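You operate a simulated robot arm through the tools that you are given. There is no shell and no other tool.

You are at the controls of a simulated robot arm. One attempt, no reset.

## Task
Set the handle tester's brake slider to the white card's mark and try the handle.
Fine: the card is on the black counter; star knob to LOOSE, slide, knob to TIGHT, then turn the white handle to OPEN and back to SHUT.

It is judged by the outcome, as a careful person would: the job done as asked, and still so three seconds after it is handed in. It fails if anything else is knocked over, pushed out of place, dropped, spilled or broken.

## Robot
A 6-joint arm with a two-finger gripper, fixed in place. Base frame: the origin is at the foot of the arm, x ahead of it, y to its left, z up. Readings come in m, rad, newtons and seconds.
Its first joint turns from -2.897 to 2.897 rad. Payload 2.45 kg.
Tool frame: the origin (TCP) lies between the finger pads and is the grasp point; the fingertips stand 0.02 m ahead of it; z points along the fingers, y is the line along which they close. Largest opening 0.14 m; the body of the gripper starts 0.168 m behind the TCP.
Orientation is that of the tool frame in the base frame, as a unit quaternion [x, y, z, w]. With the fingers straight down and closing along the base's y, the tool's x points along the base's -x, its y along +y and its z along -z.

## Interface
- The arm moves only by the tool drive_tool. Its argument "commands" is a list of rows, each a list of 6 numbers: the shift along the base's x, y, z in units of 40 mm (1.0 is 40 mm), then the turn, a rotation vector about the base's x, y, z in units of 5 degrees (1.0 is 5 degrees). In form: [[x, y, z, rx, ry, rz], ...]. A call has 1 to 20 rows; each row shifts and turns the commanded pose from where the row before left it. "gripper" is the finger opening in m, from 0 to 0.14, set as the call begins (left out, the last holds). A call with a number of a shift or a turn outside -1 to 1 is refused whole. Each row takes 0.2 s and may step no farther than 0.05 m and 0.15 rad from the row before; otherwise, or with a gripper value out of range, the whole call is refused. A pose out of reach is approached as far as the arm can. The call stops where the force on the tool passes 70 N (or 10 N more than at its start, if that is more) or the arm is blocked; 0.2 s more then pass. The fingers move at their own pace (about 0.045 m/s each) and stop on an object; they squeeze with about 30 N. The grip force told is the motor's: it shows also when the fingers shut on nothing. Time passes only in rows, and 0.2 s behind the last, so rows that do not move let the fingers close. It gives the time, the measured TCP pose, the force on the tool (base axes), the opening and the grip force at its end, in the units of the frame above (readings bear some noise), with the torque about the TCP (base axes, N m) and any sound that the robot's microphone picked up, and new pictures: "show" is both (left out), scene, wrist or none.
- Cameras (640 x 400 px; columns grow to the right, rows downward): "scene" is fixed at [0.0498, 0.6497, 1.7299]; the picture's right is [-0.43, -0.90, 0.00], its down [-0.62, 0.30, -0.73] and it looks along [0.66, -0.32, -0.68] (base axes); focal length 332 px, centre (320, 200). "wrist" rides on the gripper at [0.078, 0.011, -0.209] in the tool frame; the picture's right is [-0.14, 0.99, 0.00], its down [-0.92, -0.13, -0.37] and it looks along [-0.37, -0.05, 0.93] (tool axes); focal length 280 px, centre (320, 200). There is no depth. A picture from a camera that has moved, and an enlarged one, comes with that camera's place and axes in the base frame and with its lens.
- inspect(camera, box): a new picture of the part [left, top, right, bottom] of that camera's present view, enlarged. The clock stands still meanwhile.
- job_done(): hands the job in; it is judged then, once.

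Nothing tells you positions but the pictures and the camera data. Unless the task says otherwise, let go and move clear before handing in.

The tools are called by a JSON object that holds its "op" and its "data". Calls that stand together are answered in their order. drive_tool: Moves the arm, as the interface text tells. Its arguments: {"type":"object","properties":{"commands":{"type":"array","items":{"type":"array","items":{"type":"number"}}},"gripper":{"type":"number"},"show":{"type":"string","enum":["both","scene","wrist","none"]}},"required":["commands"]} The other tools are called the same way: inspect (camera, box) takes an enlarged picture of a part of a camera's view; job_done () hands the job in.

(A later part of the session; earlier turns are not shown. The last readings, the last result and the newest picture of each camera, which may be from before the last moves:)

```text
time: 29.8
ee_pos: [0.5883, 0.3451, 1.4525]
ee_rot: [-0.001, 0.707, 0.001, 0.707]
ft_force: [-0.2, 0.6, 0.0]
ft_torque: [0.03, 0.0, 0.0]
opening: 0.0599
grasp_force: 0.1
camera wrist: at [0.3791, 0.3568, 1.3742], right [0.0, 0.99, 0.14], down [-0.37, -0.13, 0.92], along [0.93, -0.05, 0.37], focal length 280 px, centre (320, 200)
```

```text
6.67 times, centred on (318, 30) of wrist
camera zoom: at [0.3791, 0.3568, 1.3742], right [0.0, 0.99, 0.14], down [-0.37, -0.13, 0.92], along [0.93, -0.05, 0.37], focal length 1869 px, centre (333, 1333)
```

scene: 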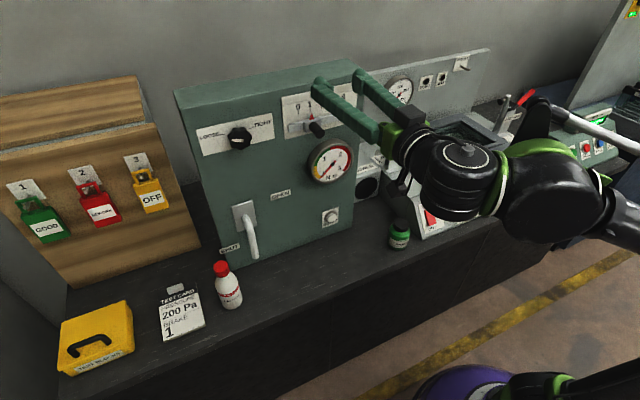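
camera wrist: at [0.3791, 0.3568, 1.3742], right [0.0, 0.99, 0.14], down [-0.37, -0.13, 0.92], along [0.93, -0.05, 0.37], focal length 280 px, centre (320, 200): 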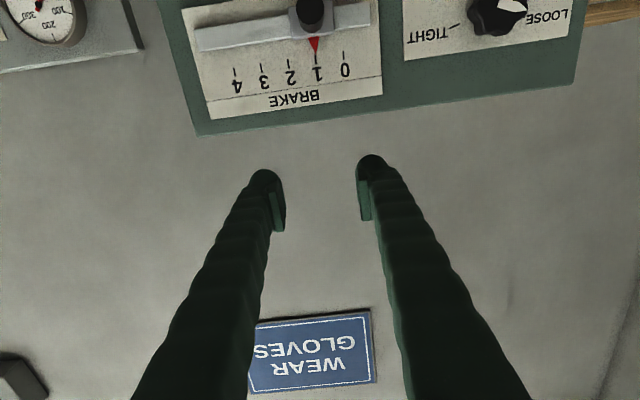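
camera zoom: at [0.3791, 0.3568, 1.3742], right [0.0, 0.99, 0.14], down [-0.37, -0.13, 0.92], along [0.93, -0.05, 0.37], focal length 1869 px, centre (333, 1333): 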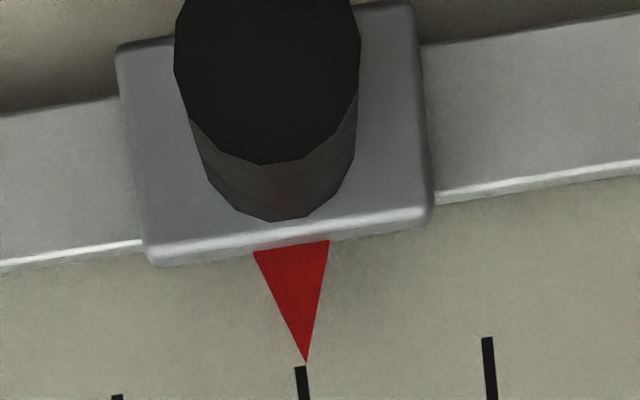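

From straight on, the pointer is about 1 mm past mark 1 towards 0. I'll regrip and nudge it back by 1 mm.

{"op": "drive_tool", "data": {"commands": [[0, 0.1, -0.6, 0, 0, 0], [0, 0.1, -0.6, 0, 0, 0], [0, 0.075, -0.6, 0, 0, 0], [0, 0, -0.6, 0, 0, 0], [0, 0, -0.6, 0, 0, 0], [0, 0, -0.5, 0, 0, 0], [0.5, 0, 0, 0, 0, 0], [0.5, 0, 0, 0, 0, 0], [0.5, 0, 0, 0, 0, 0], [0.5, 0, 0, 0, 0, 0]], "show": "none"}}

{"op": "drive_tool", "data": {"commands": [[0, 0, 0, 0, 0, 0], [0, 0, 0, 0, 0, 0], [0, 0, 0, 0, 0, 0], [0, 0, 0, 0, 0, 0], [0, 0, 0, 0, 0, 0]], "gripper": 0.01}}

{"op": "inspect", "data": {"camera": "scene", "box": [280, 80, 370, 136]}}

```text
time: 32.0
ee_pos: [0.6681, 0.356, 1.3139]
ee_rot: [0.0, 0.707, -0.001, 0.707]
ft_force: [-0.1, -0.3, -0.3]
ft_torque: [-0.02, 0.0, 0.0]
opening: 0.06
grasp_force: 0.0
```

```text
time: 33.2
ee_pos: [0.669, 0.3557, 1.313]
ee_rot: [0.001, 0.707, 0.0, 0.707]
ft_force: [1.7, 1.1, 0.4]
ft_torque: [-0.02, -0.04, -0.01]
opening: 0.0225
grasp_force: 45.2
camera wrist: at [0.46, 0.3679, 1.2353], right [0.0, 0.99, 0.14], down [-0.37, -0.13, 0.92], along [0.93, -0.05, 0.37], focal length 280 px, centre (320, 200)
```

scene: 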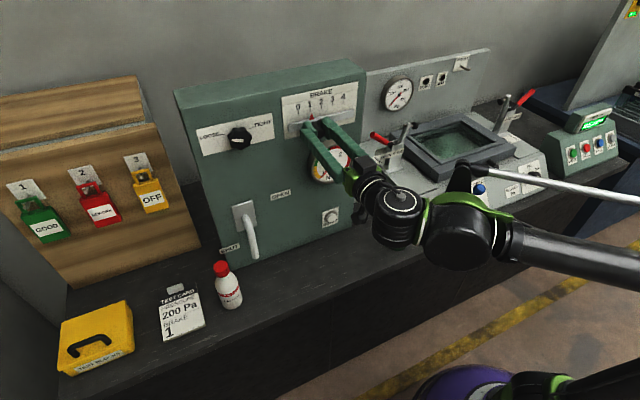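
wrist: 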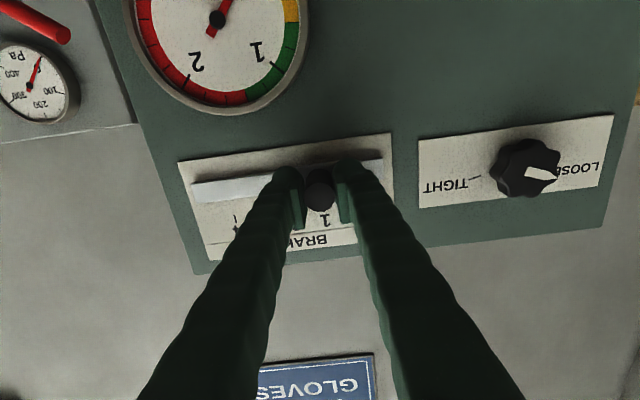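

```text
7.11 times, centred on (325, 108) of scene
camera zoom: at [0.0498, 0.6497, 1.7299], right [-0.43, -0.9, 0.0], down [-0.62, 0.3, -0.73], along [0.66, -0.32, -0.68], focal length 2361 px, centre (284, 854)
```

zoom: 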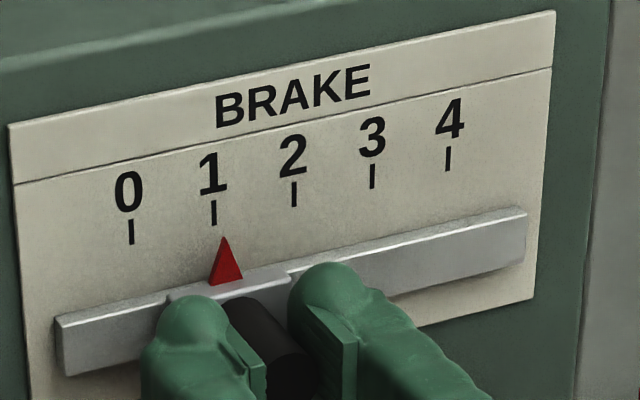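

The pointer hasn't visibly moved, so I'll nudge −y by about 1 mm while gripping.

{"op": "drive_tool", "data": {"commands": [[0, -0.03, 0, 0, 0, 0], [0, 0, 0, 0, 0, 0]], "show": "none"}}

{"op": "inspect", "data": {"camera": "scene", "box": [280, 80, 370, 136]}}

```text
time: 33.8
ee_pos: [0.6703, 0.3557, 1.3128]
ee_rot: [0.0, 0.707, 0.0, 0.707]
ft_force: [7.5, 4.5, 2.4]
ft_torque: [0.01, -0.05, 0.01]
opening: 0.0227
grasp_force: 45.0
```

```text
7.11 times, centred on (325, 108) of scene
camera zoom: at [0.0498, 0.6497, 1.7299], right [-0.43, -0.9, 0.0], down [-0.62, 0.3, -0.73], along [0.66, -0.32, -0.68], focal length 2361 px, centre (284, 854)
```

zoom: 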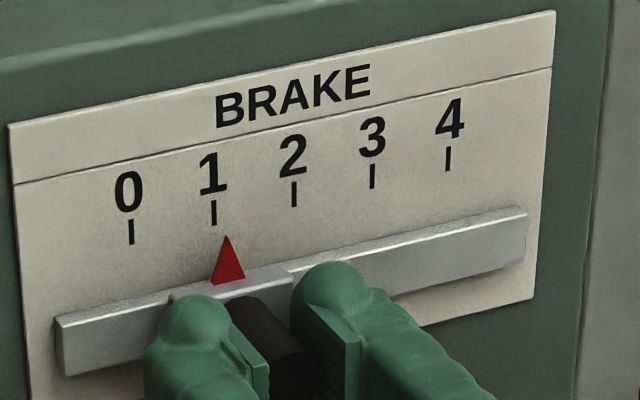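

The tip moved by about 1 mm. I'll release and recheck from the parallax-free view.

{"op": "drive_tool", "data": {"commands": [[0, 0, 0, 0, 0, 0], [0, 0, 0, 0, 0, 0], [0, 0, 0, 0, 0, 0], [-0.5, 0, 0, 0, 0, 0], [-0.5, 0, 0, 0, 0, 0], [-0.5, 0, 0, 0, 0, 0], [-0.5, 0, 0, 0, 0, 0], [0, -0.1, 0.6, 0, 0, 0], [0, -0.1, 0.6, 0, 0, 0], [0, -0.075, 0.6, 0, 0, 0], [0, 0, 0.6, 0, 0, 0], [0, 0, 0.6, 0, 0, 0]], "gripper": 0.06, "show": "wrist"}}

{"op": "inspect", "data": {"camera": "wrist", "box": [270, 10, 366, 70]}}

```text
time: 36.4
ee_pos: [0.5905, 0.3438, 1.436]
ee_rot: [-0.001, 0.707, 0.0, 0.707]
ft_force: [-0.4, -0.4, -0.2]
ft_torque: [0.01, 0.03, 0.04]
opening: 0.06
grasp_force: 0.0
camera wrist: at [0.3806, 0.3557, 1.3572], right [0.0, 0.99, 0.14], down [-0.37, -0.13, 0.92], along [0.93, -0.05, 0.37], focal length 280 px, centre (320, 200)
```

wrist: 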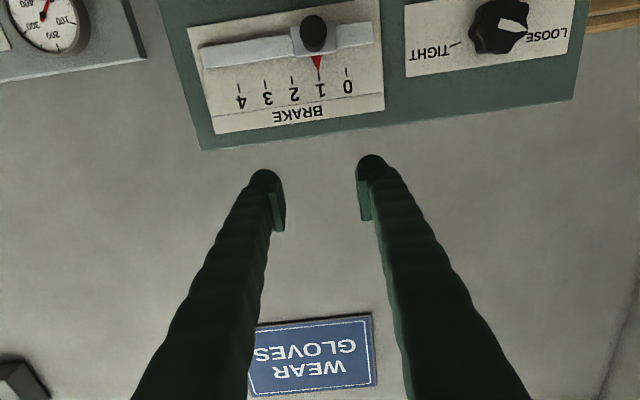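

```text
6.67 times, centred on (318, 40) of wrist
camera zoom: at [0.3806, 0.3557, 1.3572], right [0.0, 0.99, 0.14], down [-0.37, -0.13, 0.92], along [0.93, -0.05, 0.37], focal length 1869 px, centre (333, 1267)
```

zoom: 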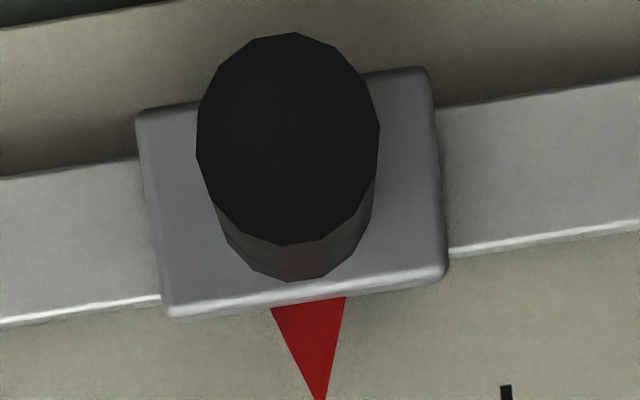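

{"op": "inspect", "data": {"camera": "wrist", "box": [270, 45, 366, 105]}}

```text
6.67 times, centred on (318, 75) of wrist
camera zoom: at [0.3806, 0.3557, 1.3572], right [0.0, 0.99, 0.14], down [-0.37, -0.13, 0.92], along [0.93, -0.05, 0.37], focal length 1869 px, centre (333, 1033)
```

zoom: 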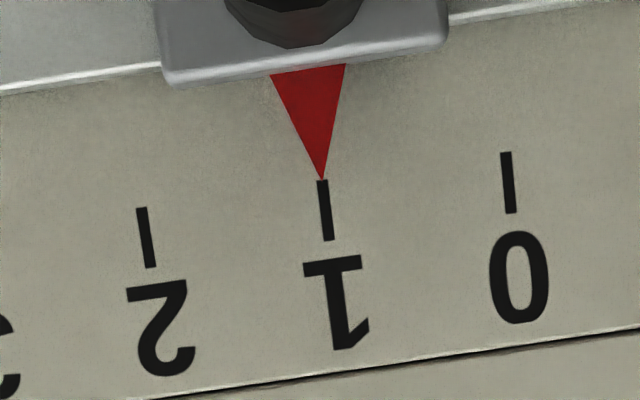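

The pointer now sits exactly on mark 1. Back to the star knob to tighten it: I'll roll −75° and line up.

{"op": "drive_tool", "data": {"commands": [[0, 0.318, -0.185, -1, 0, 0], [0, 0.318, -0.185, -1, 0, 0], [0, 0.318, -0.185, -1, 0, 0], [0, 0.318, -0.185, -1, 0, 0], [0, 0.318, -0.185, -1, 0, 0], [0, 0.318, -0.185, -1, 0, 0], [0, 0.318, -0.185, -1, 0, 0], [0, 0.318, -0.185, -1, 0, 0], [0, 0.318, -0.185, -1, 0, 0], [0, 0.318, -0.185, -1, 0, 0], [0, 0.318, -0.185, -1, 0, 0], [0, 0.318, -0.185, -1, 0, 0], [0, 0.318, -0.185, -1, 0, 0], [0, 0.318, -0.185, -1, 0, 0], [0, 0.318, -0.185, -1, 0, 0]], "gripper": 0.09}}

{"op": "inspect", "data": {"camera": "wrist", "box": [220, 100, 420, 225]}}

```text
time: 39.6
ee_pos: [0.5891, 0.5359, 1.3219]
ee_rot: [-0.431, 0.56, -0.431, 0.561]
ft_force: [0.5, 0.2, -0.5]
ft_torque: [-0.01, -0.01, 0.02]
opening: 0.0901
grasp_force: 0.1
camera wrist: at [0.3798, 0.4629, 1.2916], right [0.0, 0.39, -0.92], down [-0.37, 0.86, 0.36], along [0.93, 0.34, 0.14], focal length 280 px, centre (320, 200)
```

scene: 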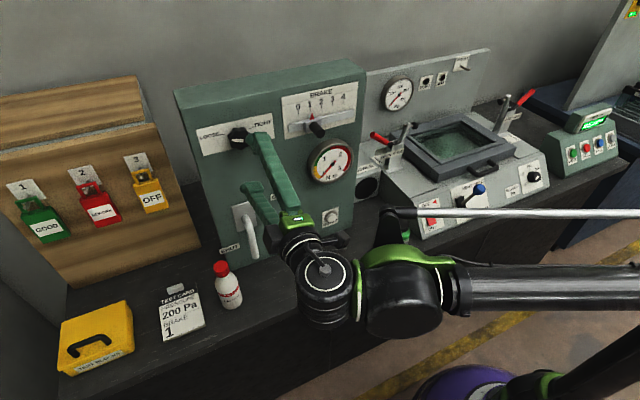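
wrist: 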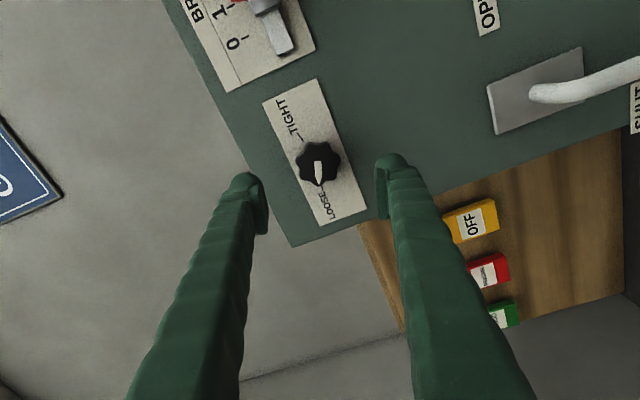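

```text
3.20 times, centred on (320, 162) of wrist
camera zoom: at [0.3798, 0.4629, 1.2916], right [0.0, 0.39, -0.92], down [-0.37, 0.86, 0.36], along [0.93, 0.34, 0.14], focal length 897 px, centre (320, 320)
```

zoom: 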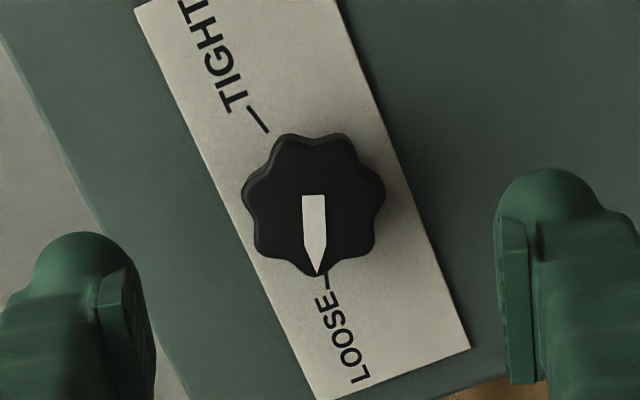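

The knob is still at LOOSE and sits about 3 mm above the tool axis. I'll correct, advance and grip.

{"op": "drive_tool", "data": {"commands": [[0.5, -0.02, 0.07, 0, 0, 0], [0.5, 0, 0, 0, 0, 0], [0.5, 0, 0, 0, 0, 0], [0.5, 0, 0, 0, 0, 0], [0.5, 0, 0, 0, 0, 0], [0.06, 0, 0, 0, 0, 0]], "show": "none"}}

{"op": "drive_tool", "data": {"commands": [[0, 0, 0, 0, 0, 0], [0, 0, 0, 0, 0, 0], [0, 0, 0, 0, 0, 0], [0, 0, 0, 0, 0, 0], [0, 0, 0, 0, 0, 0]], "gripper": 0.03, "show": "wrist"}}

```text
time: 41.0
ee_pos: [0.692, 0.5326, 1.3252]
ee_rot: [-0.431, 0.561, -0.431, 0.561]
ft_force: [0.8, -1.2, -0.7]
ft_torque: [-0.01, 0.01, -0.03]
opening: 0.0899
grasp_force: 0.1
```

```text
time: 42.2
ee_pos: [0.6918, 0.5328, 1.3248]
ee_rot: [-0.43, 0.561, -0.431, 0.561]
ft_force: [3.2, 0.3, 8.0]
ft_torque: [0.06, -0.09, 0.02]
opening: 0.0493
grasp_force: 44.6
camera wrist: at [0.4821, 0.4609, 1.2934], right [0.0, 0.39, -0.92], down [-0.37, 0.86, 0.36], along [0.93, 0.34, 0.14], focal length 280 px, centre (320, 200)
```

wrist: 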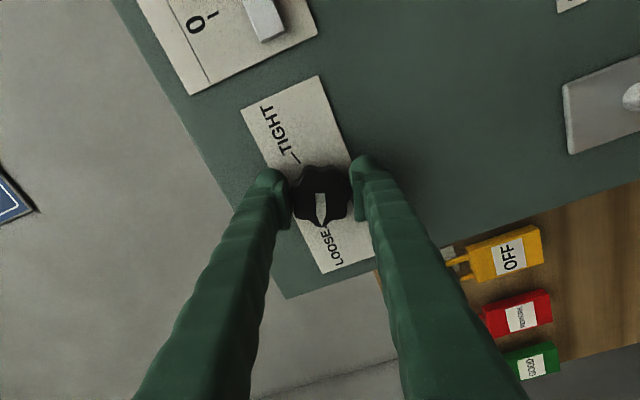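

{"op": "drive_tool", "data": {"commands": [[0, 0.02, 0.01, 1, 0, 0], [0, 0.01, 0, 1, 0, 0], [0, 0, 0, 1, 0, 0], [0, 0, 0, 1, 0, 0], [0, 0, 0, 1, 0, 0], [0, 0, 0, 1, 0, 0], [0, 0, 0, 1, 0, 0], [0, 0, 0, 1, 0, 0]], "show": "wrist"}}

```text
time: 44.0
ee_pos: [0.691, 0.5348, 1.3236]
ee_rot: [-0.212, 0.674, -0.213, 0.674]
ft_force: [-23.6, -14.9, -33.4]
ft_torque: [-0.02, 0.45, 0.22]
opening: 0.049
grasp_force: 44.6
camera wrist: at [0.4822, 0.5001, 1.2543], right [0.0, 0.89, -0.45], down [-0.37, 0.42, 0.83], along [0.93, 0.17, 0.33], focal length 280 px, centre (320, 200)
```

wrist: 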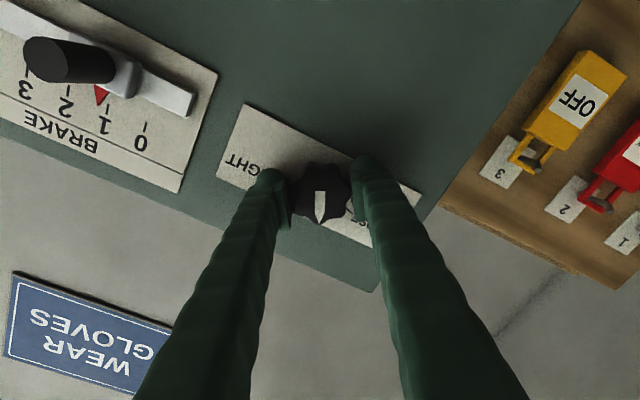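

Turning well. I'll ease the pose slightly to relieve the side force and continue.

{"op": "drive_tool", "data": {"commands": [[-0.012, -0.012, -0.03, 0, 0, 0], [0, 0, 0, 1, 0, 0], [0, 0, 0, 1, 0, 0], [0, 0, 0, 1, 0, 0], [0, 0, 0, 1, 0, 0], [0, 0, 0, 1, 0, 0], [0, 0, 0, 1, 0, 0]], "show": "none"}}

```text
time: 45.6
ee_pos: [0.6917, 0.5351, 1.325]
ee_rot: [-0.032, 0.706, -0.03, 0.707]
ft_force: [17.5, 12.4, 25.1]
ft_torque: [0.0, -0.36, 0.15]
opening: 0.0489
grasp_force: 45.1
```

{"op": "drive_tool", "data": {"commands": [[0.005, 0.006, 0.014, 0, 0, 0], [0, 0, 0, 1, 0, 0], [0, 0, 0, 1, 0, 0], [0, 0, 0, 1, 0, 0], [0, 0, 0, 1, 0, 0], [0, 0, 0, 1, 0, 0], [0, 0, 0, 1, 0, 0]], "show": "none"}}

```text
time: 47.2
ee_pos: [0.6909, 0.5361, 1.3235]
ee_rot: [0.152, 0.691, 0.154, 0.69]
ft_force: [6.2, 20.2, 15.3]
ft_torque: [-0.01, -0.11, 0.23]
opening: 0.0489
grasp_force: 44.9
```

{"op": "drive_tool", "data": {"commands": [[0.002, 0.01, 0.008, 0, 0, 0], [0, 0, 0, 1, 0, 0], [0, 0, 0, 1, 0, 0], [0, 0, 0, 1, 0, 0], [0, 0, 0, 1, 0, 0], [0, 0, 0, 1, 0, 0]], "show": "wrist"}}

```text
time: 48.6
ee_pos: [0.6915, 0.536, 1.3239]
ee_rot: [0.299, 0.641, 0.299, 0.641]
ft_force: [-10.5, 11.3, -12.5]
ft_torque: [0.01, 0.17, 0.01]
opening: 0.0489
grasp_force: 44.8
camera wrist: at [0.4819, 0.6036, 1.2826], right [0.0, 0.53, 0.85], down [-0.37, -0.79, 0.49], along [0.93, -0.31, 0.2], focal length 280 px, centre (320, 200)
```

wrist: 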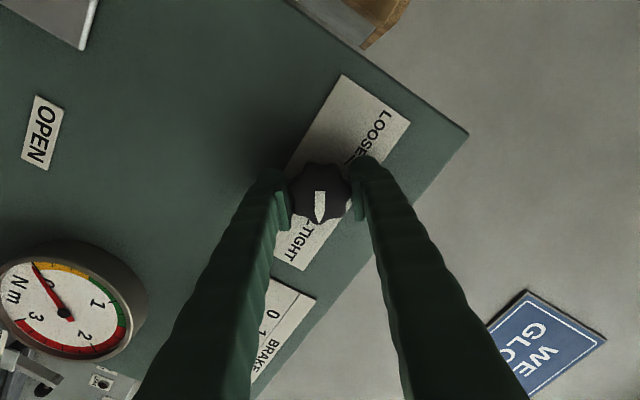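

The knob has turned 125°, with 25° left to reach TIGHT. I'll continue gently.

{"op": "drive_tool", "data": {"commands": [[0, 0, 0, 1, 0, 0], [0, 0, 0, 1, 0, 0], [0, 0, 0, 1, 0, 0], [0, 0, 0, 1, 0, 0], [0, 0, 0, 1, 0, 0], [0, 0, 0, 0, 0, 0]], "show": "wrist"}}

{"op": "inspect", "data": {"camera": "wrist", "box": [220, 120, 420, 245]}}

```text
time: 50.0
ee_pos: [0.6921, 0.5332, 1.3259]
ee_rot: [0.431, 0.561, 0.43, 0.562]
ft_force: [-16.4, -7.3, -3.2]
ft_torque: [-1.03, -0.03, -0.28]
opening: 0.0499
grasp_force: 44.9
camera wrist: at [0.4827, 0.6133, 1.3155], right [0.0, 0.12, 0.99], down [-0.37, -0.92, 0.11], along [0.93, -0.37, 0.05], focal length 280 px, centre (320, 200)
```

wrist: 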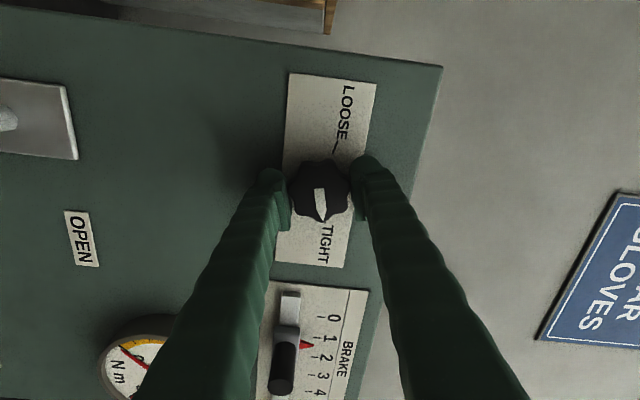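

```text
3.20 times, centred on (320, 182) of wrist
camera zoom: at [0.4827, 0.6133, 1.3155], right [0.0, 0.12, 0.99], down [-0.37, -0.92, 0.11], along [0.93, -0.37, 0.05], focal length 897 px, centre (320, 256)
```

zoom: 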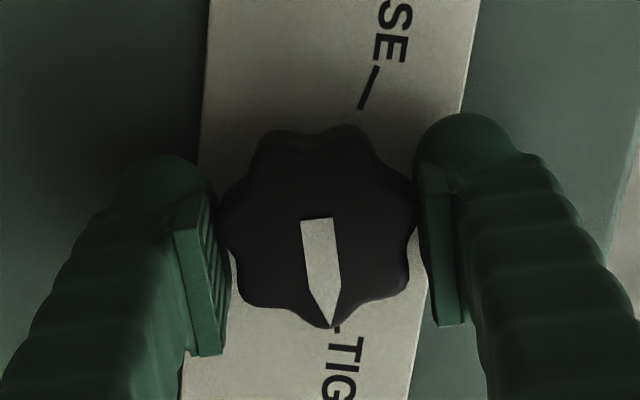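

A torque of 1 N·m shows the knob has reached its TIGHT stop. I'll release and back off to verify.

{"op": "drive_tool", "data": {"commands": [[0, 0, 0, 0, 0, 0], [0, 0, 0, 0, 0, 0], [0, 0, 0, 0, 0, 0], [-0.5, 0, 0, 0, 0, 0], [-0.5, 0, 0, 0, 0, 0], [-0.5, 0, 0, 0, 0, 0], [-0.5, 0, 0, 0, 0, 0], [-0.5, 0, 0, 0, 0, 0], [-0.5, 0, 0, 0, 0, 0]], "gripper": 0.09}}

{"op": "inspect", "data": {"camera": "scene", "box": [180, 70, 370, 190]}}

{"op": "inspect", "data": {"camera": "scene", "box": [280, 80, 370, 136]}}

{"op": "inspect", "data": {"camera": "wrist", "box": [0, 0, 400, 250]}}

```text
time: 52.0
ee_pos: [0.571, 0.5357, 1.3251]
ee_rot: [0.431, 0.561, 0.431, 0.56]
ft_force: [0.6, -0.3, -0.3]
ft_torque: [-0.03, -0.03, -0.03]
opening: 0.0898
grasp_force: 0.0
camera wrist: at [0.3615, 0.6154, 1.3159], right [0.0, 0.12, 0.99], down [-0.37, -0.92, 0.12], along [0.93, -0.37, 0.05], focal length 280 px, centre (320, 200)
```

scene: 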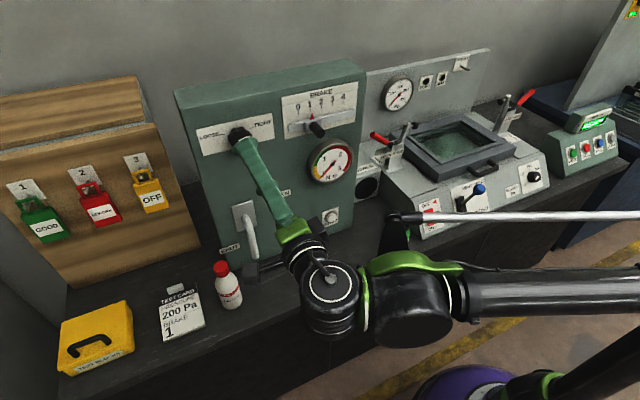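
wrist: 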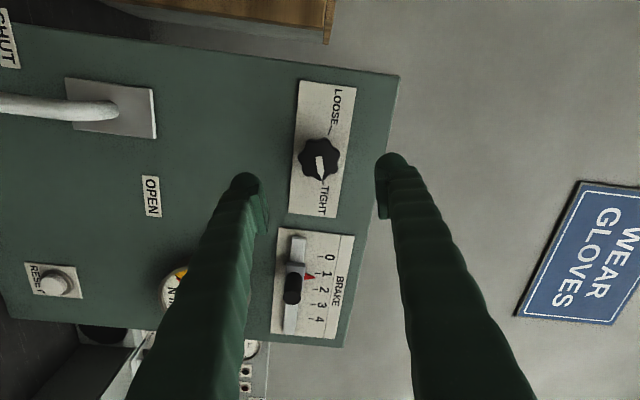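

```text
3.33 times, centred on (275, 130) of scene
camera zoom: at [0.0498, 0.6497, 1.7299], right [-0.43, -0.9, 0.0], down [-0.62, 0.3, -0.73], along [0.66, -0.32, -0.68], focal length 1107 px, centre (470, 433)
```

zoom: 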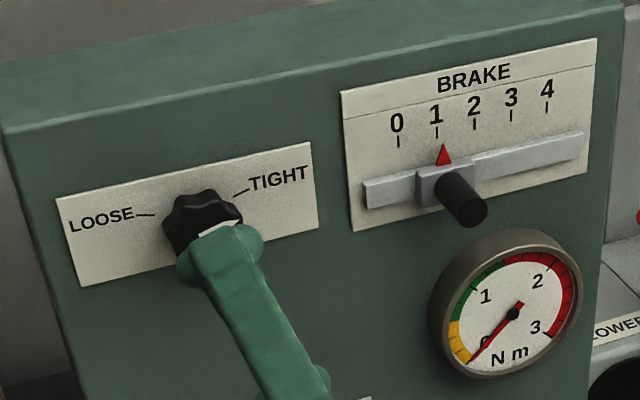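

```text
7.11 times, centred on (325, 108) of scene
camera zoom: at [0.0498, 0.6497, 1.7299], right [-0.43, -0.9, 0.0], down [-0.62, 0.3, -0.73], along [0.66, -0.32, -0.68], focal length 2361 px, centre (284, 854)
```

zoom: 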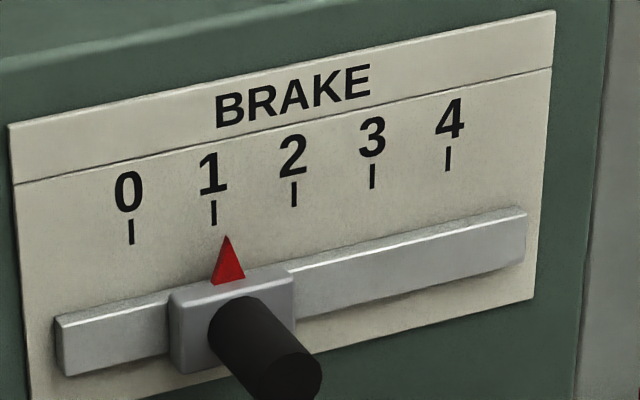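

```text
1.60 times, centred on (200, 125) of wrist
camera zoom: at [0.3615, 0.6154, 1.3159], right [0.0, 0.12, 0.99], down [-0.37, -0.92, 0.12], along [0.93, -0.37, 0.05], focal length 449 px, centre (512, 320)
```

zoom: 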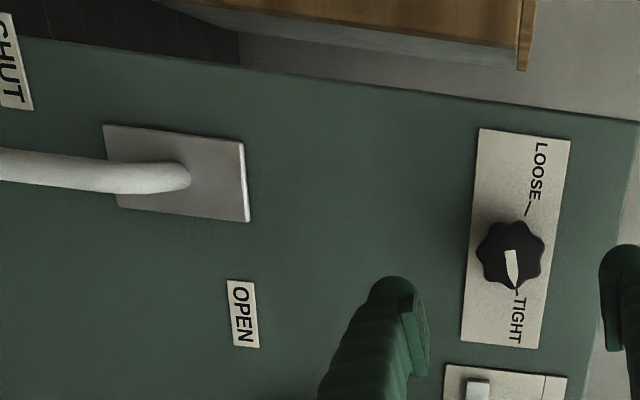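

The knob is at TIGHT and the slider is still at 1. For the handle, the pivot is at about (y 0.56, z 1.06), the lever hangs down (SHUT) and OPEN is to the right, 90° counter-clockwise. I'll back away to roll 0 at handle height for a closer look, staying clear of the soap bottle at about (0.61, 0.67).

{"op": "drive_tool", "data": {"commands": [[-0.15, 0, -0.2, -1, 0, 0], [-0.15, 0, -0.3, -1, 0, 0], [-0.15, 0, -0.45, -1, 0, 0], [-0.15, 0, -0.5, -1, 0, 0], [-0.15, 0, -0.5, -1, 0, 0], [-0.15, 0, -0.5, -1, 0, 0], [-0.15, 0, -0.5, -1, 0, 0], [-0.15, 0, -0.5, -1, 0, 0], [-0.15, 0, -0.5, -1, 0, 0], [-0.15, 0, -0.5, -1, 0, 0], [-0.1, 0, -0.5, -1, 0, 0], [0, 0, -0.5, -1, 0, 0], [0, 0, -0.5, -1, 0, 0], [0, 0, -0.4, -1, 0, 0], [0, 0, -0.3, -1, 0, 0]], "gripper": 0.08}}

{"op": "inspect", "data": {"camera": "wrist", "box": [220, 50, 420, 175]}}

{"op": "inspect", "data": {"camera": "scene", "box": [180, 70, 370, 190]}}

```text
time: 55.2
ee_pos: [0.5076, 0.5335, 1.0586]
ee_rot: [0.0, 0.707, 0.0, 0.707]
ft_force: [0.6, 0.0, 0.3]
ft_torque: [0.01, -0.02, 0.0]
opening: 0.0802
grasp_force: 0.1
camera wrist: at [0.2971, 0.5454, 0.9801], right [0.0, 0.99, 0.14], down [-0.37, -0.13, 0.92], along [0.93, -0.05, 0.37], focal length 280 px, centre (320, 200)
```

scene: 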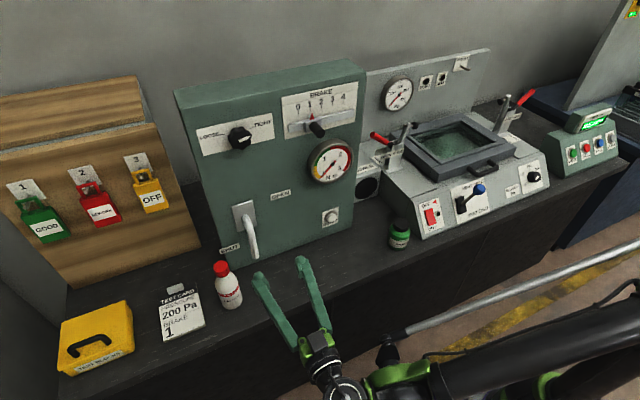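
wrist: 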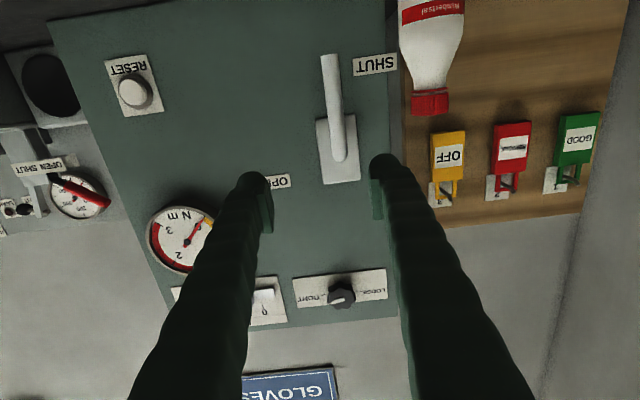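

```text
3.20 times, centred on (320, 112) of wrist
camera zoom: at [0.2971, 0.5454, 0.9801], right [0.0, 0.99, 0.14], down [-0.37, -0.13, 0.92], along [0.93, -0.05, 0.37], focal length 897 px, centre (320, 480)
```

zoom: 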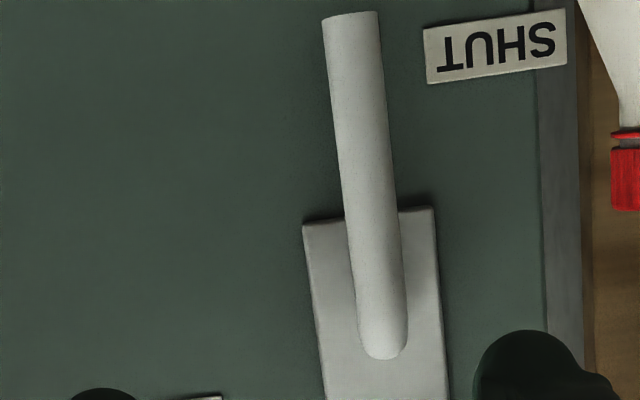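

```text
3.33 times, centred on (275, 130) of scene
camera zoom: at [0.0498, 0.6497, 1.7299], right [-0.43, -0.9, 0.0], down [-0.62, 0.3, -0.73], along [0.66, -0.32, -0.68], focal length 1107 px, centre (470, 433)
```

zoom: 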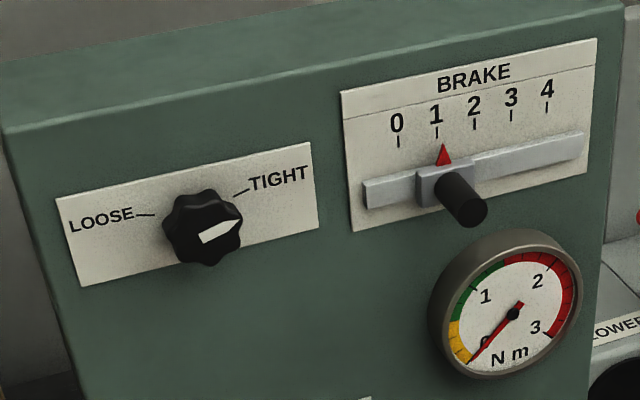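

The handle tube runs from about z 1.065 to 0.948 at y≈0.561 with its front at x≈0.66, and the bottle is at (0.62, 0.66). I'll lower to z≈0.976 with a narrow opening, then check before advancing.

{"op": "drive_tool", "data": {"commands": [[0, 0.135, -0.4, 0, 0, 0], [0, 0.135, -0.4, 0, 0, 0], [0, 0.135, -0.4, 0, 0, 0], [0, 0.135, -0.4, 0, 0, 0], [0.2, 0.135, -0.4, 0, 0, 0], [0.5, 0, 0, 0, 0, 0], [0.5, 0, 0, 0, 0, 0], [0.5, 0, 0, 0, 0, 0]], "gripper": 0.055}}

{"op": "inspect", "data": {"camera": "wrist", "box": [200, 60, 440, 210]}}

```text
time: 57.0
ee_pos: [0.5769, 0.5616, 0.9785]
ee_rot: [0.0, 0.707, 0.0, 0.707]
ft_force: [0.5, -0.2, 0.1]
ft_torque: [0.05, 0.01, 0.0]
opening: 0.0551
grasp_force: 0.0
camera wrist: at [0.3679, 0.5736, 0.9017], right [0.0, 0.99, 0.14], down [-0.37, -0.13, 0.92], along [0.93, -0.05, 0.37], focal length 280 px, centre (320, 200)
```

scene: 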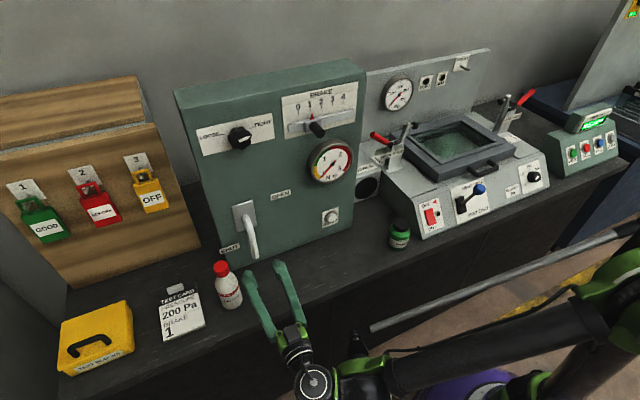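
wrist: 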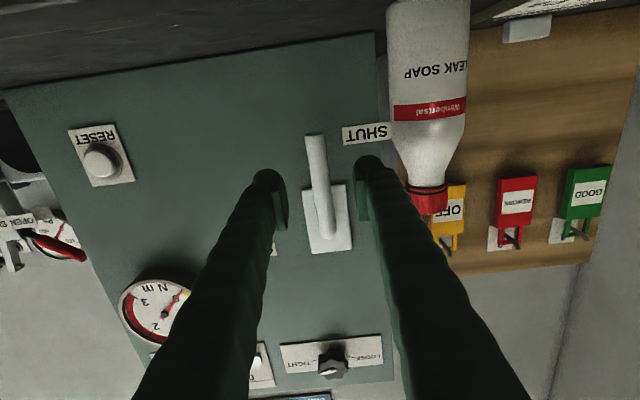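

```text
2.67 times, centred on (320, 135) of wrist
camera zoom: at [0.3679, 0.5736, 0.9017], right [0.0, 0.99, 0.14], down [-0.37, -0.13, 0.92], along [0.93, -0.05, 0.37], focal length 748 px, centre (320, 373)
```

zoom: 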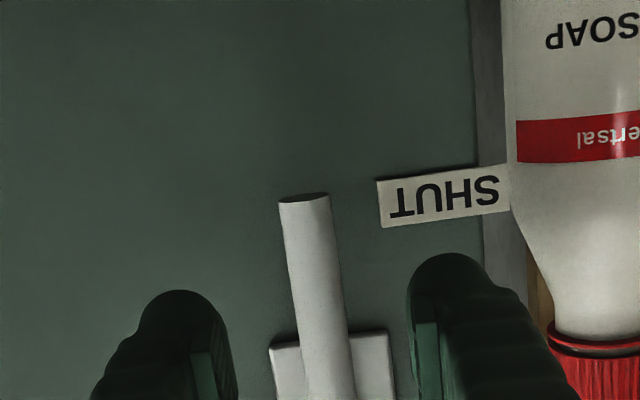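

The handle is centred between the fingers and the bottle edge at y≈0.631 is clear of the left finger. I'll narrow slightly and advance around the handle.

{"op": "drive_tool", "data": {"commands": [[0, 0, 0, 0, 0, 0], [0.4, 0, 0, 0, 0, 0], [0.4, 0, 0, 0, 0, 0], [0.4, 0, 0, 0, 0, 0], [0.4, 0, 0, 0, 0, 0], [0.4, 0, 0, 0, 0, 0], [0.25, 0, 0, 0, 0, 0]], "gripper": 0.045}}

{"op": "inspect", "data": {"camera": "wrist", "box": [200, 110, 440, 260]}}

{"op": "inspect", "data": {"camera": "scene", "box": [190, 190, 350, 290]}}

```text
time: 58.6
ee_pos: [0.6661, 0.5629, 0.9808]
ee_rot: [0.0, 0.707, 0.0, 0.707]
ft_force: [0.5, -0.3, -0.6]
ft_torque: [0.0, 0.02, 0.02]
opening: 0.045
grasp_force: 0.0
camera wrist: at [0.4555, 0.5733, 0.9018], right [0.0, 0.99, 0.14], down [-0.37, -0.13, 0.92], along [0.93, -0.05, 0.37], focal length 280 px, centre (320, 200)
```

scene: 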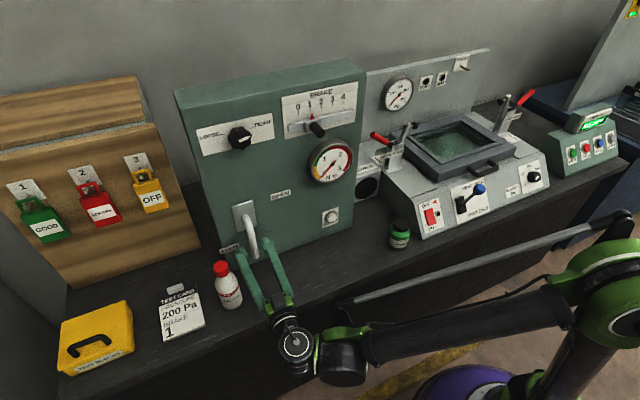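
wrist: 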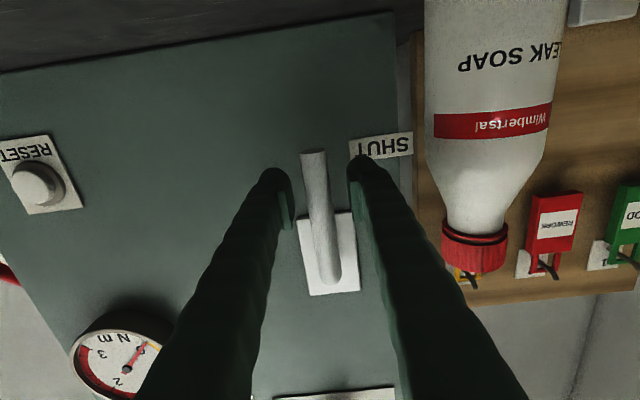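

```text
2.67 times, centred on (320, 185) of wrist
camera zoom: at [0.4555, 0.5733, 0.9018], right [0.0, 0.99, 0.14], down [-0.37, -0.13, 0.92], along [0.93, -0.05, 0.37], focal length 748 px, centre (320, 240)
```

zoom: 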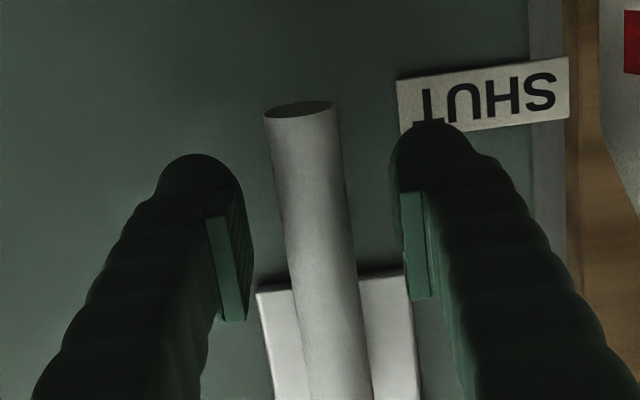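

```text
4.00 times, centred on (270, 240) of scene
camera zoom: at [0.0498, 0.6497, 1.7299], right [-0.43, -0.9, 0.0], down [-0.62, 0.3, -0.73], along [0.66, -0.32, -0.68], focal length 1328 px, centre (520, 40)
```

zoom: 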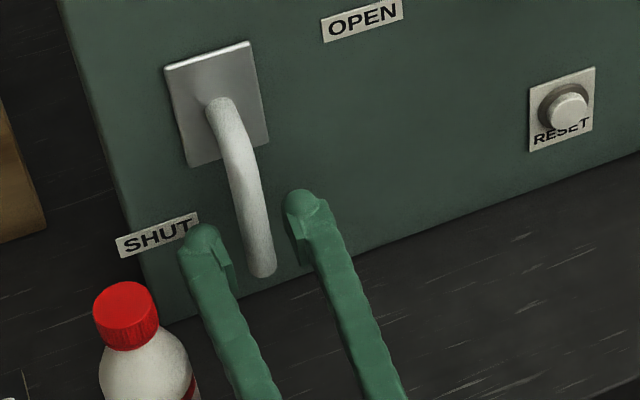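

The pads straddle the handle near its tip. I'll close to a loose fork and start turning along the arc, 30° first.

{"op": "drive_tool", "data": {"commands": [[0, 0, 0, 0, 0, 0], [0, 0, 0, 0, 0, 0], [0, -0.187, 0.008, -1, 0, 0], [0, -0.186, 0.025, -1, 0, 0], [0, -0.183, 0.041, -1, 0, 0], [0, -0.179, 0.056, -1, 0, 0], [0, -0.173, 0.072, -1, 0, 0], [0, -0.166, 0.087, -1, 0, 0]], "gripper": 0.027}}

{"op": "inspect", "data": {"camera": "scene", "box": [190, 120, 370, 232]}}

```text
time: 60.4
ee_pos: [0.6664, 0.5186, 0.9895]
ee_rot: [-0.185, 0.683, -0.183, 0.683]
ft_force: [-0.6, 4.2, -5.0]
ft_torque: [0.07, 0.03, -0.01]
opening: 0.0314
grasp_force: 3.1
camera wrist: at [0.4561, 0.4893, 0.9161], right [0.0, 0.93, -0.38], down [-0.37, 0.35, 0.86], along [0.93, 0.14, 0.34], focal length 280 px, centre (320, 200)
```

scene: 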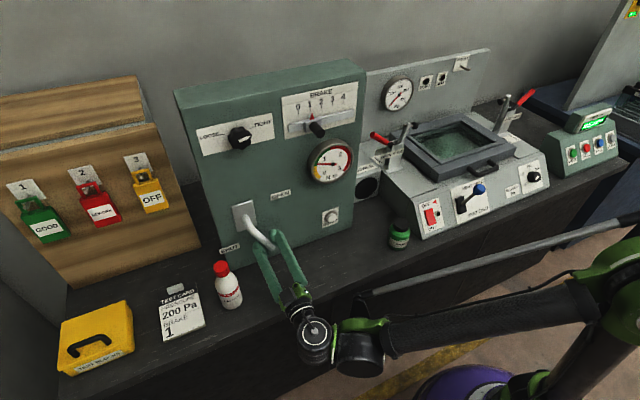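
wrist: 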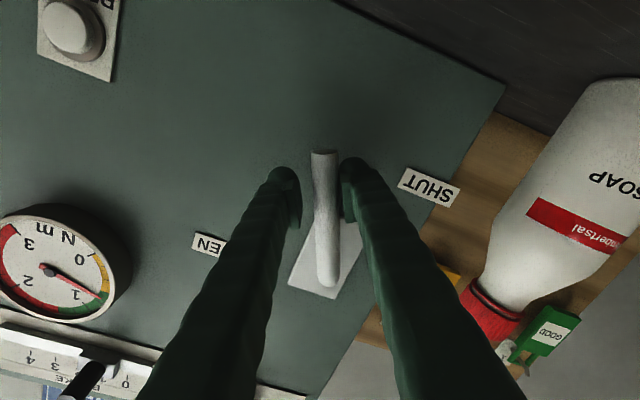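

```text
3.56 times, centred on (280, 176) of scene
camera zoom: at [0.0498, 0.6497, 1.7299], right [-0.43, -0.9, 0.0], down [-0.62, 0.3, -0.73], along [0.66, -0.32, -0.68], focal length 1180 px, centre (462, 285)
```

zoom: 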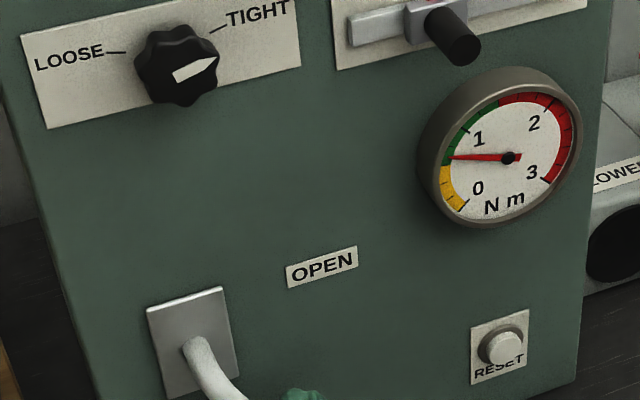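

The handle follows and the gauge reads in the green (about 0.7 N·m). I'll continue to OPEN.

{"op": "drive_tool", "data": {"commands": [[0, -0.158, 0.101, -1, 0, 0], [0, -0.149, 0.114, -1, 0, 0], [0, -0.138, 0.127, -1, 0, 0], [0, -0.127, 0.138, -1, 0, 0], [0, -0.114, 0.149, -1, 0, 0], [0, -0.101, 0.158, -1, 0, 0], [0, -0.087, 0.166, -1, 0, 0], [0, -0.072, 0.173, -1, 0, 0]]}}

{"op": "inspect", "data": {"camera": "scene", "box": [190, 120, 370, 232]}}

```text
time: 62.2
ee_pos: [0.6659, 0.4819, 1.0354]
ee_rot: [-0.406, 0.579, -0.406, 0.579]
ft_force: [0.5, 0.2, -6.6]
ft_torque: [0.02, 0.01, 0.01]
opening: 0.0321
grasp_force: 3.4
camera wrist: at [0.4558, 0.4125, 0.9985], right [0.0, 0.47, -0.88], down [-0.37, 0.82, 0.43], along [0.93, 0.33, 0.17], focal length 280 px, centre (320, 200)
```

scene: 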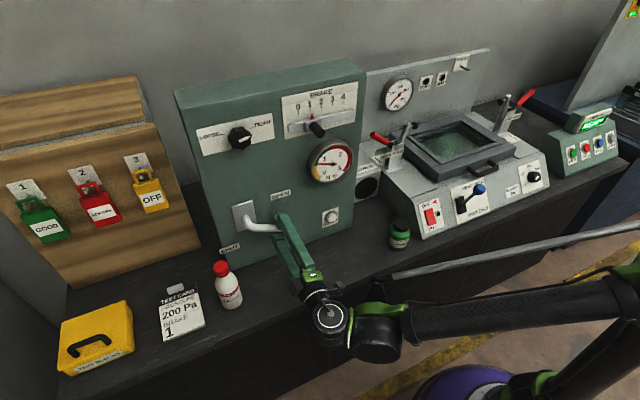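
wrist: 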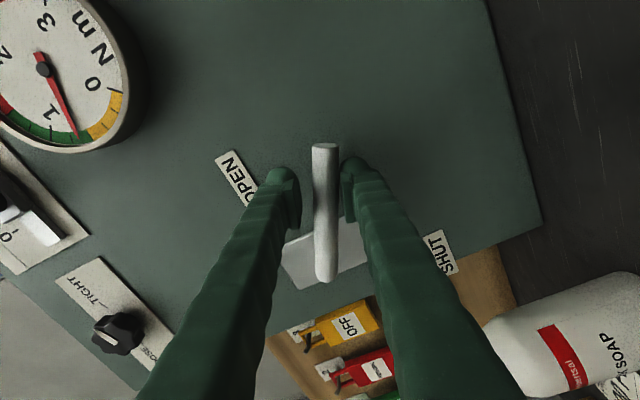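

```text
3.56 times, centred on (280, 176) of scene
camera zoom: at [0.0498, 0.6497, 1.7299], right [-0.43, -0.9, 0.0], down [-0.62, 0.3, -0.73], along [0.66, -0.32, -0.68], focal length 1180 px, centre (462, 285)
```

zoom: 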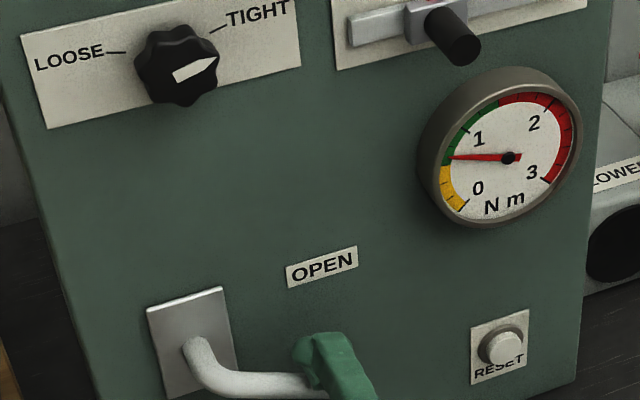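

{"op": "drive_tool", "data": {"commands": [[0, -0.056, 0.179, -1, 0, 0], [0, -0.041, 0.183, -1, 0, 0], [0, -0.025, 0.186, -1, 0, 0], [0, -0.008, 0.187, -1, 0, 0]]}}

{"op": "inspect", "data": {"camera": "scene", "box": [190, 120, 370, 232]}}

{"op": "inspect", "data": {"camera": "wrist", "box": [160, 100, 480, 300]}}

```text
time: 63.2
ee_pos: [0.6659, 0.4754, 1.0658]
ee_rot: [0.5, -0.5, 0.5, -0.5]
ft_force: [-0.3, -2.7, -8.1]
ft_torque: [0.1, 0.05, -0.04]
opening: 0.032
grasp_force: 3.6
camera wrist: at [0.4568, 0.3986, 1.055], right [0.0, 0.14, -0.99], down [-0.37, 0.92, 0.13], along [0.93, 0.37, 0.05], focal length 280 px, centre (320, 200)
```

scene: 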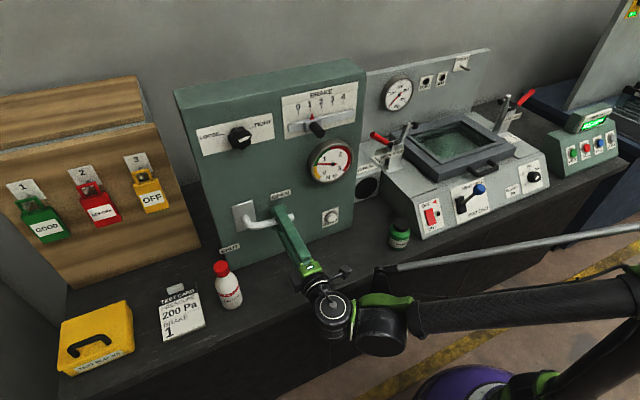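
wrist: 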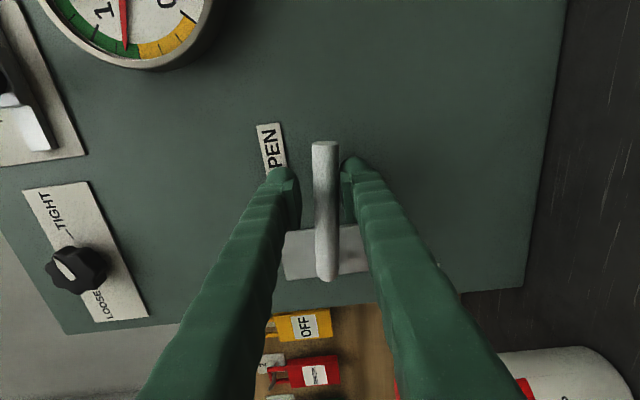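

```text
3.56 times, centred on (280, 176) of scene
camera zoom: at [0.0498, 0.6497, 1.7299], right [-0.43, -0.9, 0.0], down [-0.62, 0.3, -0.73], along [0.66, -0.32, -0.68], focal length 1180 px, centre (462, 285)
```

zoom: 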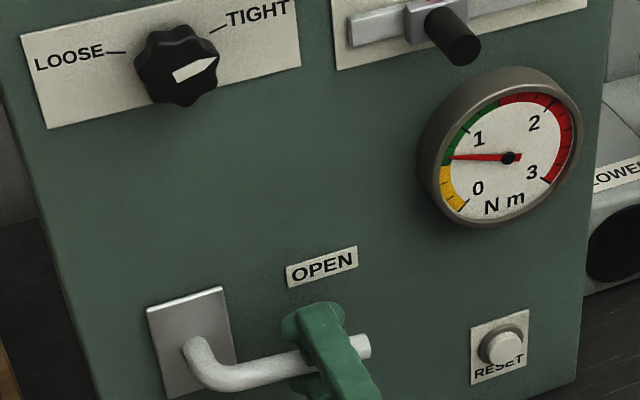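

```text
2.00 times, centred on (320, 200) of wrist
camera zoom: at [0.4568, 0.3986, 1.055], right [0.0, 0.14, -0.99], down [-0.37, 0.92, 0.13], along [0.93, 0.37, 0.05], focal length 561 px, centre (320, 200)
```

zoom: 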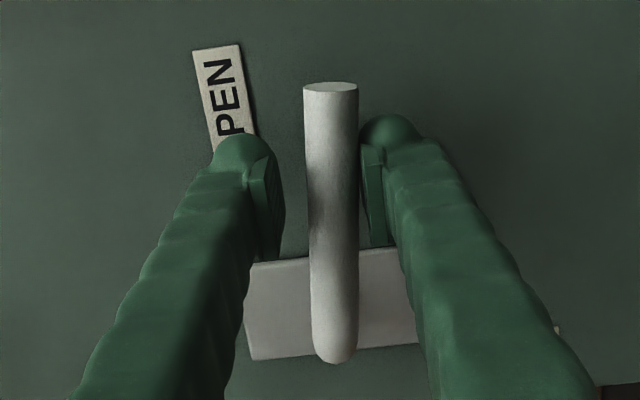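

The handle is close to horizontal, lagging a few degrees within the loose fork. I'll push up in small steps to reach the OPEN stop.

{"op": "drive_tool", "data": {"commands": [[0, 0, 0.08, 0, 0, 0], [0, 0, 0.08, 0, 0, 0]], "show": "none"}}

{"op": "drive_tool", "data": {"commands": [[0, 0, 0.08, 0, 0, 0], [0, 0, 0, 0, 0, 0]], "show": "wrist"}}

{"op": "inspect", "data": {"camera": "scene", "box": [190, 120, 370, 232]}}

```text
time: 63.8
ee_pos: [0.6655, 0.4752, 1.0725]
ee_rot: [-0.5, 0.5, -0.5, 0.5]
ft_force: [4.8, -2.6, -7.4]
ft_torque: [0.01, -0.03, 0.02]
opening: 0.0323
grasp_force: 3.5
```

```text
time: 64.4
ee_pos: [0.6645, 0.4768, 1.0752]
ee_rot: [0.5, -0.5, 0.5, -0.5]
ft_force: [2.4, -3.0, -7.8]
ft_torque: [0.01, 0.06, 0.03]
opening: 0.0325
grasp_force: 3.4
camera wrist: at [0.4557, 0.3989, 1.0642], right [0.0, 0.14, -0.99], down [-0.37, 0.92, 0.13], along [0.93, 0.37, 0.05], focal length 280 px, centre (320, 200)
```

wrist: 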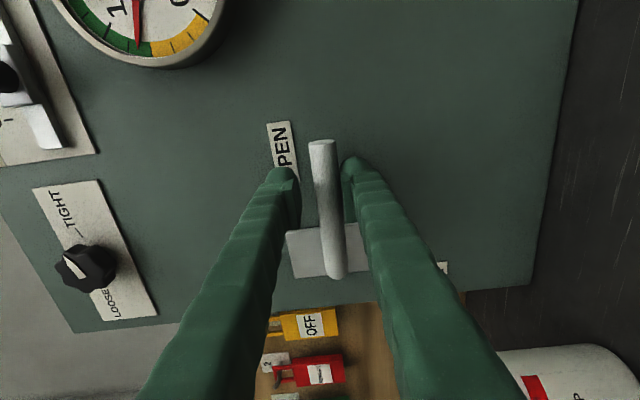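

```text
3.56 times, centred on (280, 176) of scene
camera zoom: at [0.0498, 0.6497, 1.7299], right [-0.43, -0.9, 0.0], down [-0.62, 0.3, -0.73], along [0.66, -0.32, -0.68], focal length 1180 px, centre (462, 285)
```

zoom: 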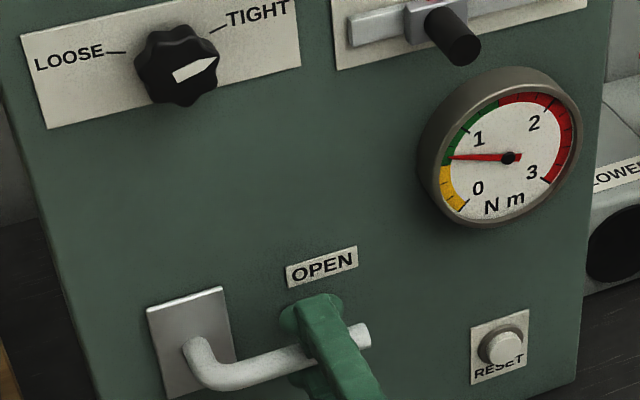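

The handle is horizontal with no stop felt yet. I'll push a little further in small steps to find the end of travel.

{"op": "drive_tool", "data": {"commands": [[0, 0, 0.08, 0, 0, 0], [0, 0, 0, 0, 0, 0]], "show": "none"}}

{"op": "drive_tool", "data": {"commands": [[0, 0, 0.08, 0, 0, 0], [0, 0, 0, 0, 0, 0]], "show": "wrist"}}

{"op": "inspect", "data": {"camera": "scene", "box": [190, 120, 370, 232]}}

```text
time: 65.0
ee_pos: [0.6662, 0.4762, 1.0771]
ee_rot: [-0.5, 0.499, -0.5, 0.501]
ft_force: [-0.4, -2.3, -10.3]
ft_torque: [0.07, 0.13, -0.02]
opening: 0.034
grasp_force: 4.9
```

```text
time: 65.6
ee_pos: [0.6654, 0.4768, 1.0802]
ee_rot: [-0.5, 0.499, -0.5, 0.501]
ft_force: [-2.6, 2.7, -19.1]
ft_torque: [-0.17, 0.2, 0.06]
opening: 0.0394
grasp_force: 9.5
camera wrist: at [0.456, 0.3988, 1.0699], right [0.0, 0.14, -0.99], down [-0.37, 0.92, 0.13], along [0.93, 0.37, 0.05], focal length 280 px, centre (320, 200)
```

wrist: 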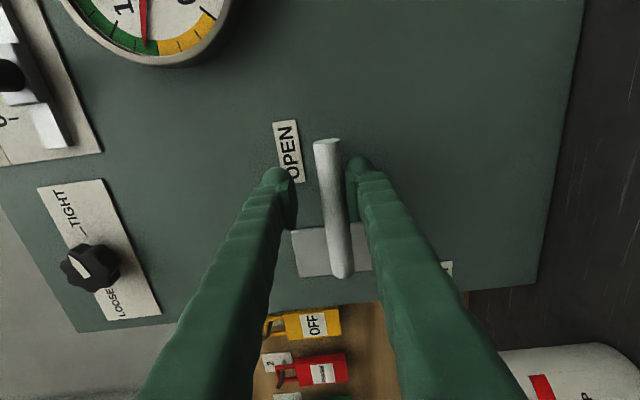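

```text
3.56 times, centred on (280, 176) of scene
camera zoom: at [0.0498, 0.6497, 1.7299], right [-0.43, -0.9, 0.0], down [-0.62, 0.3, -0.73], along [0.66, -0.32, -0.68], focal length 1180 px, centre (462, 285)
```

zoom: 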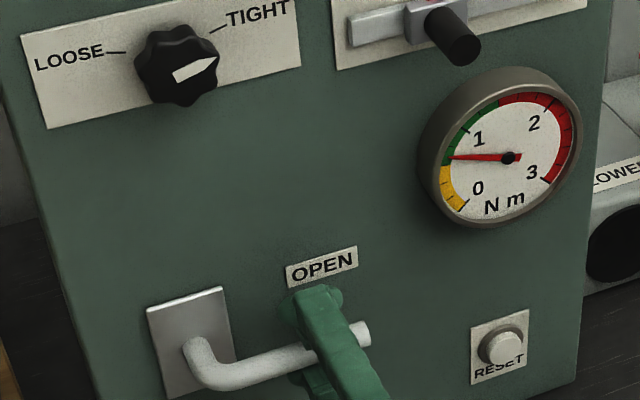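

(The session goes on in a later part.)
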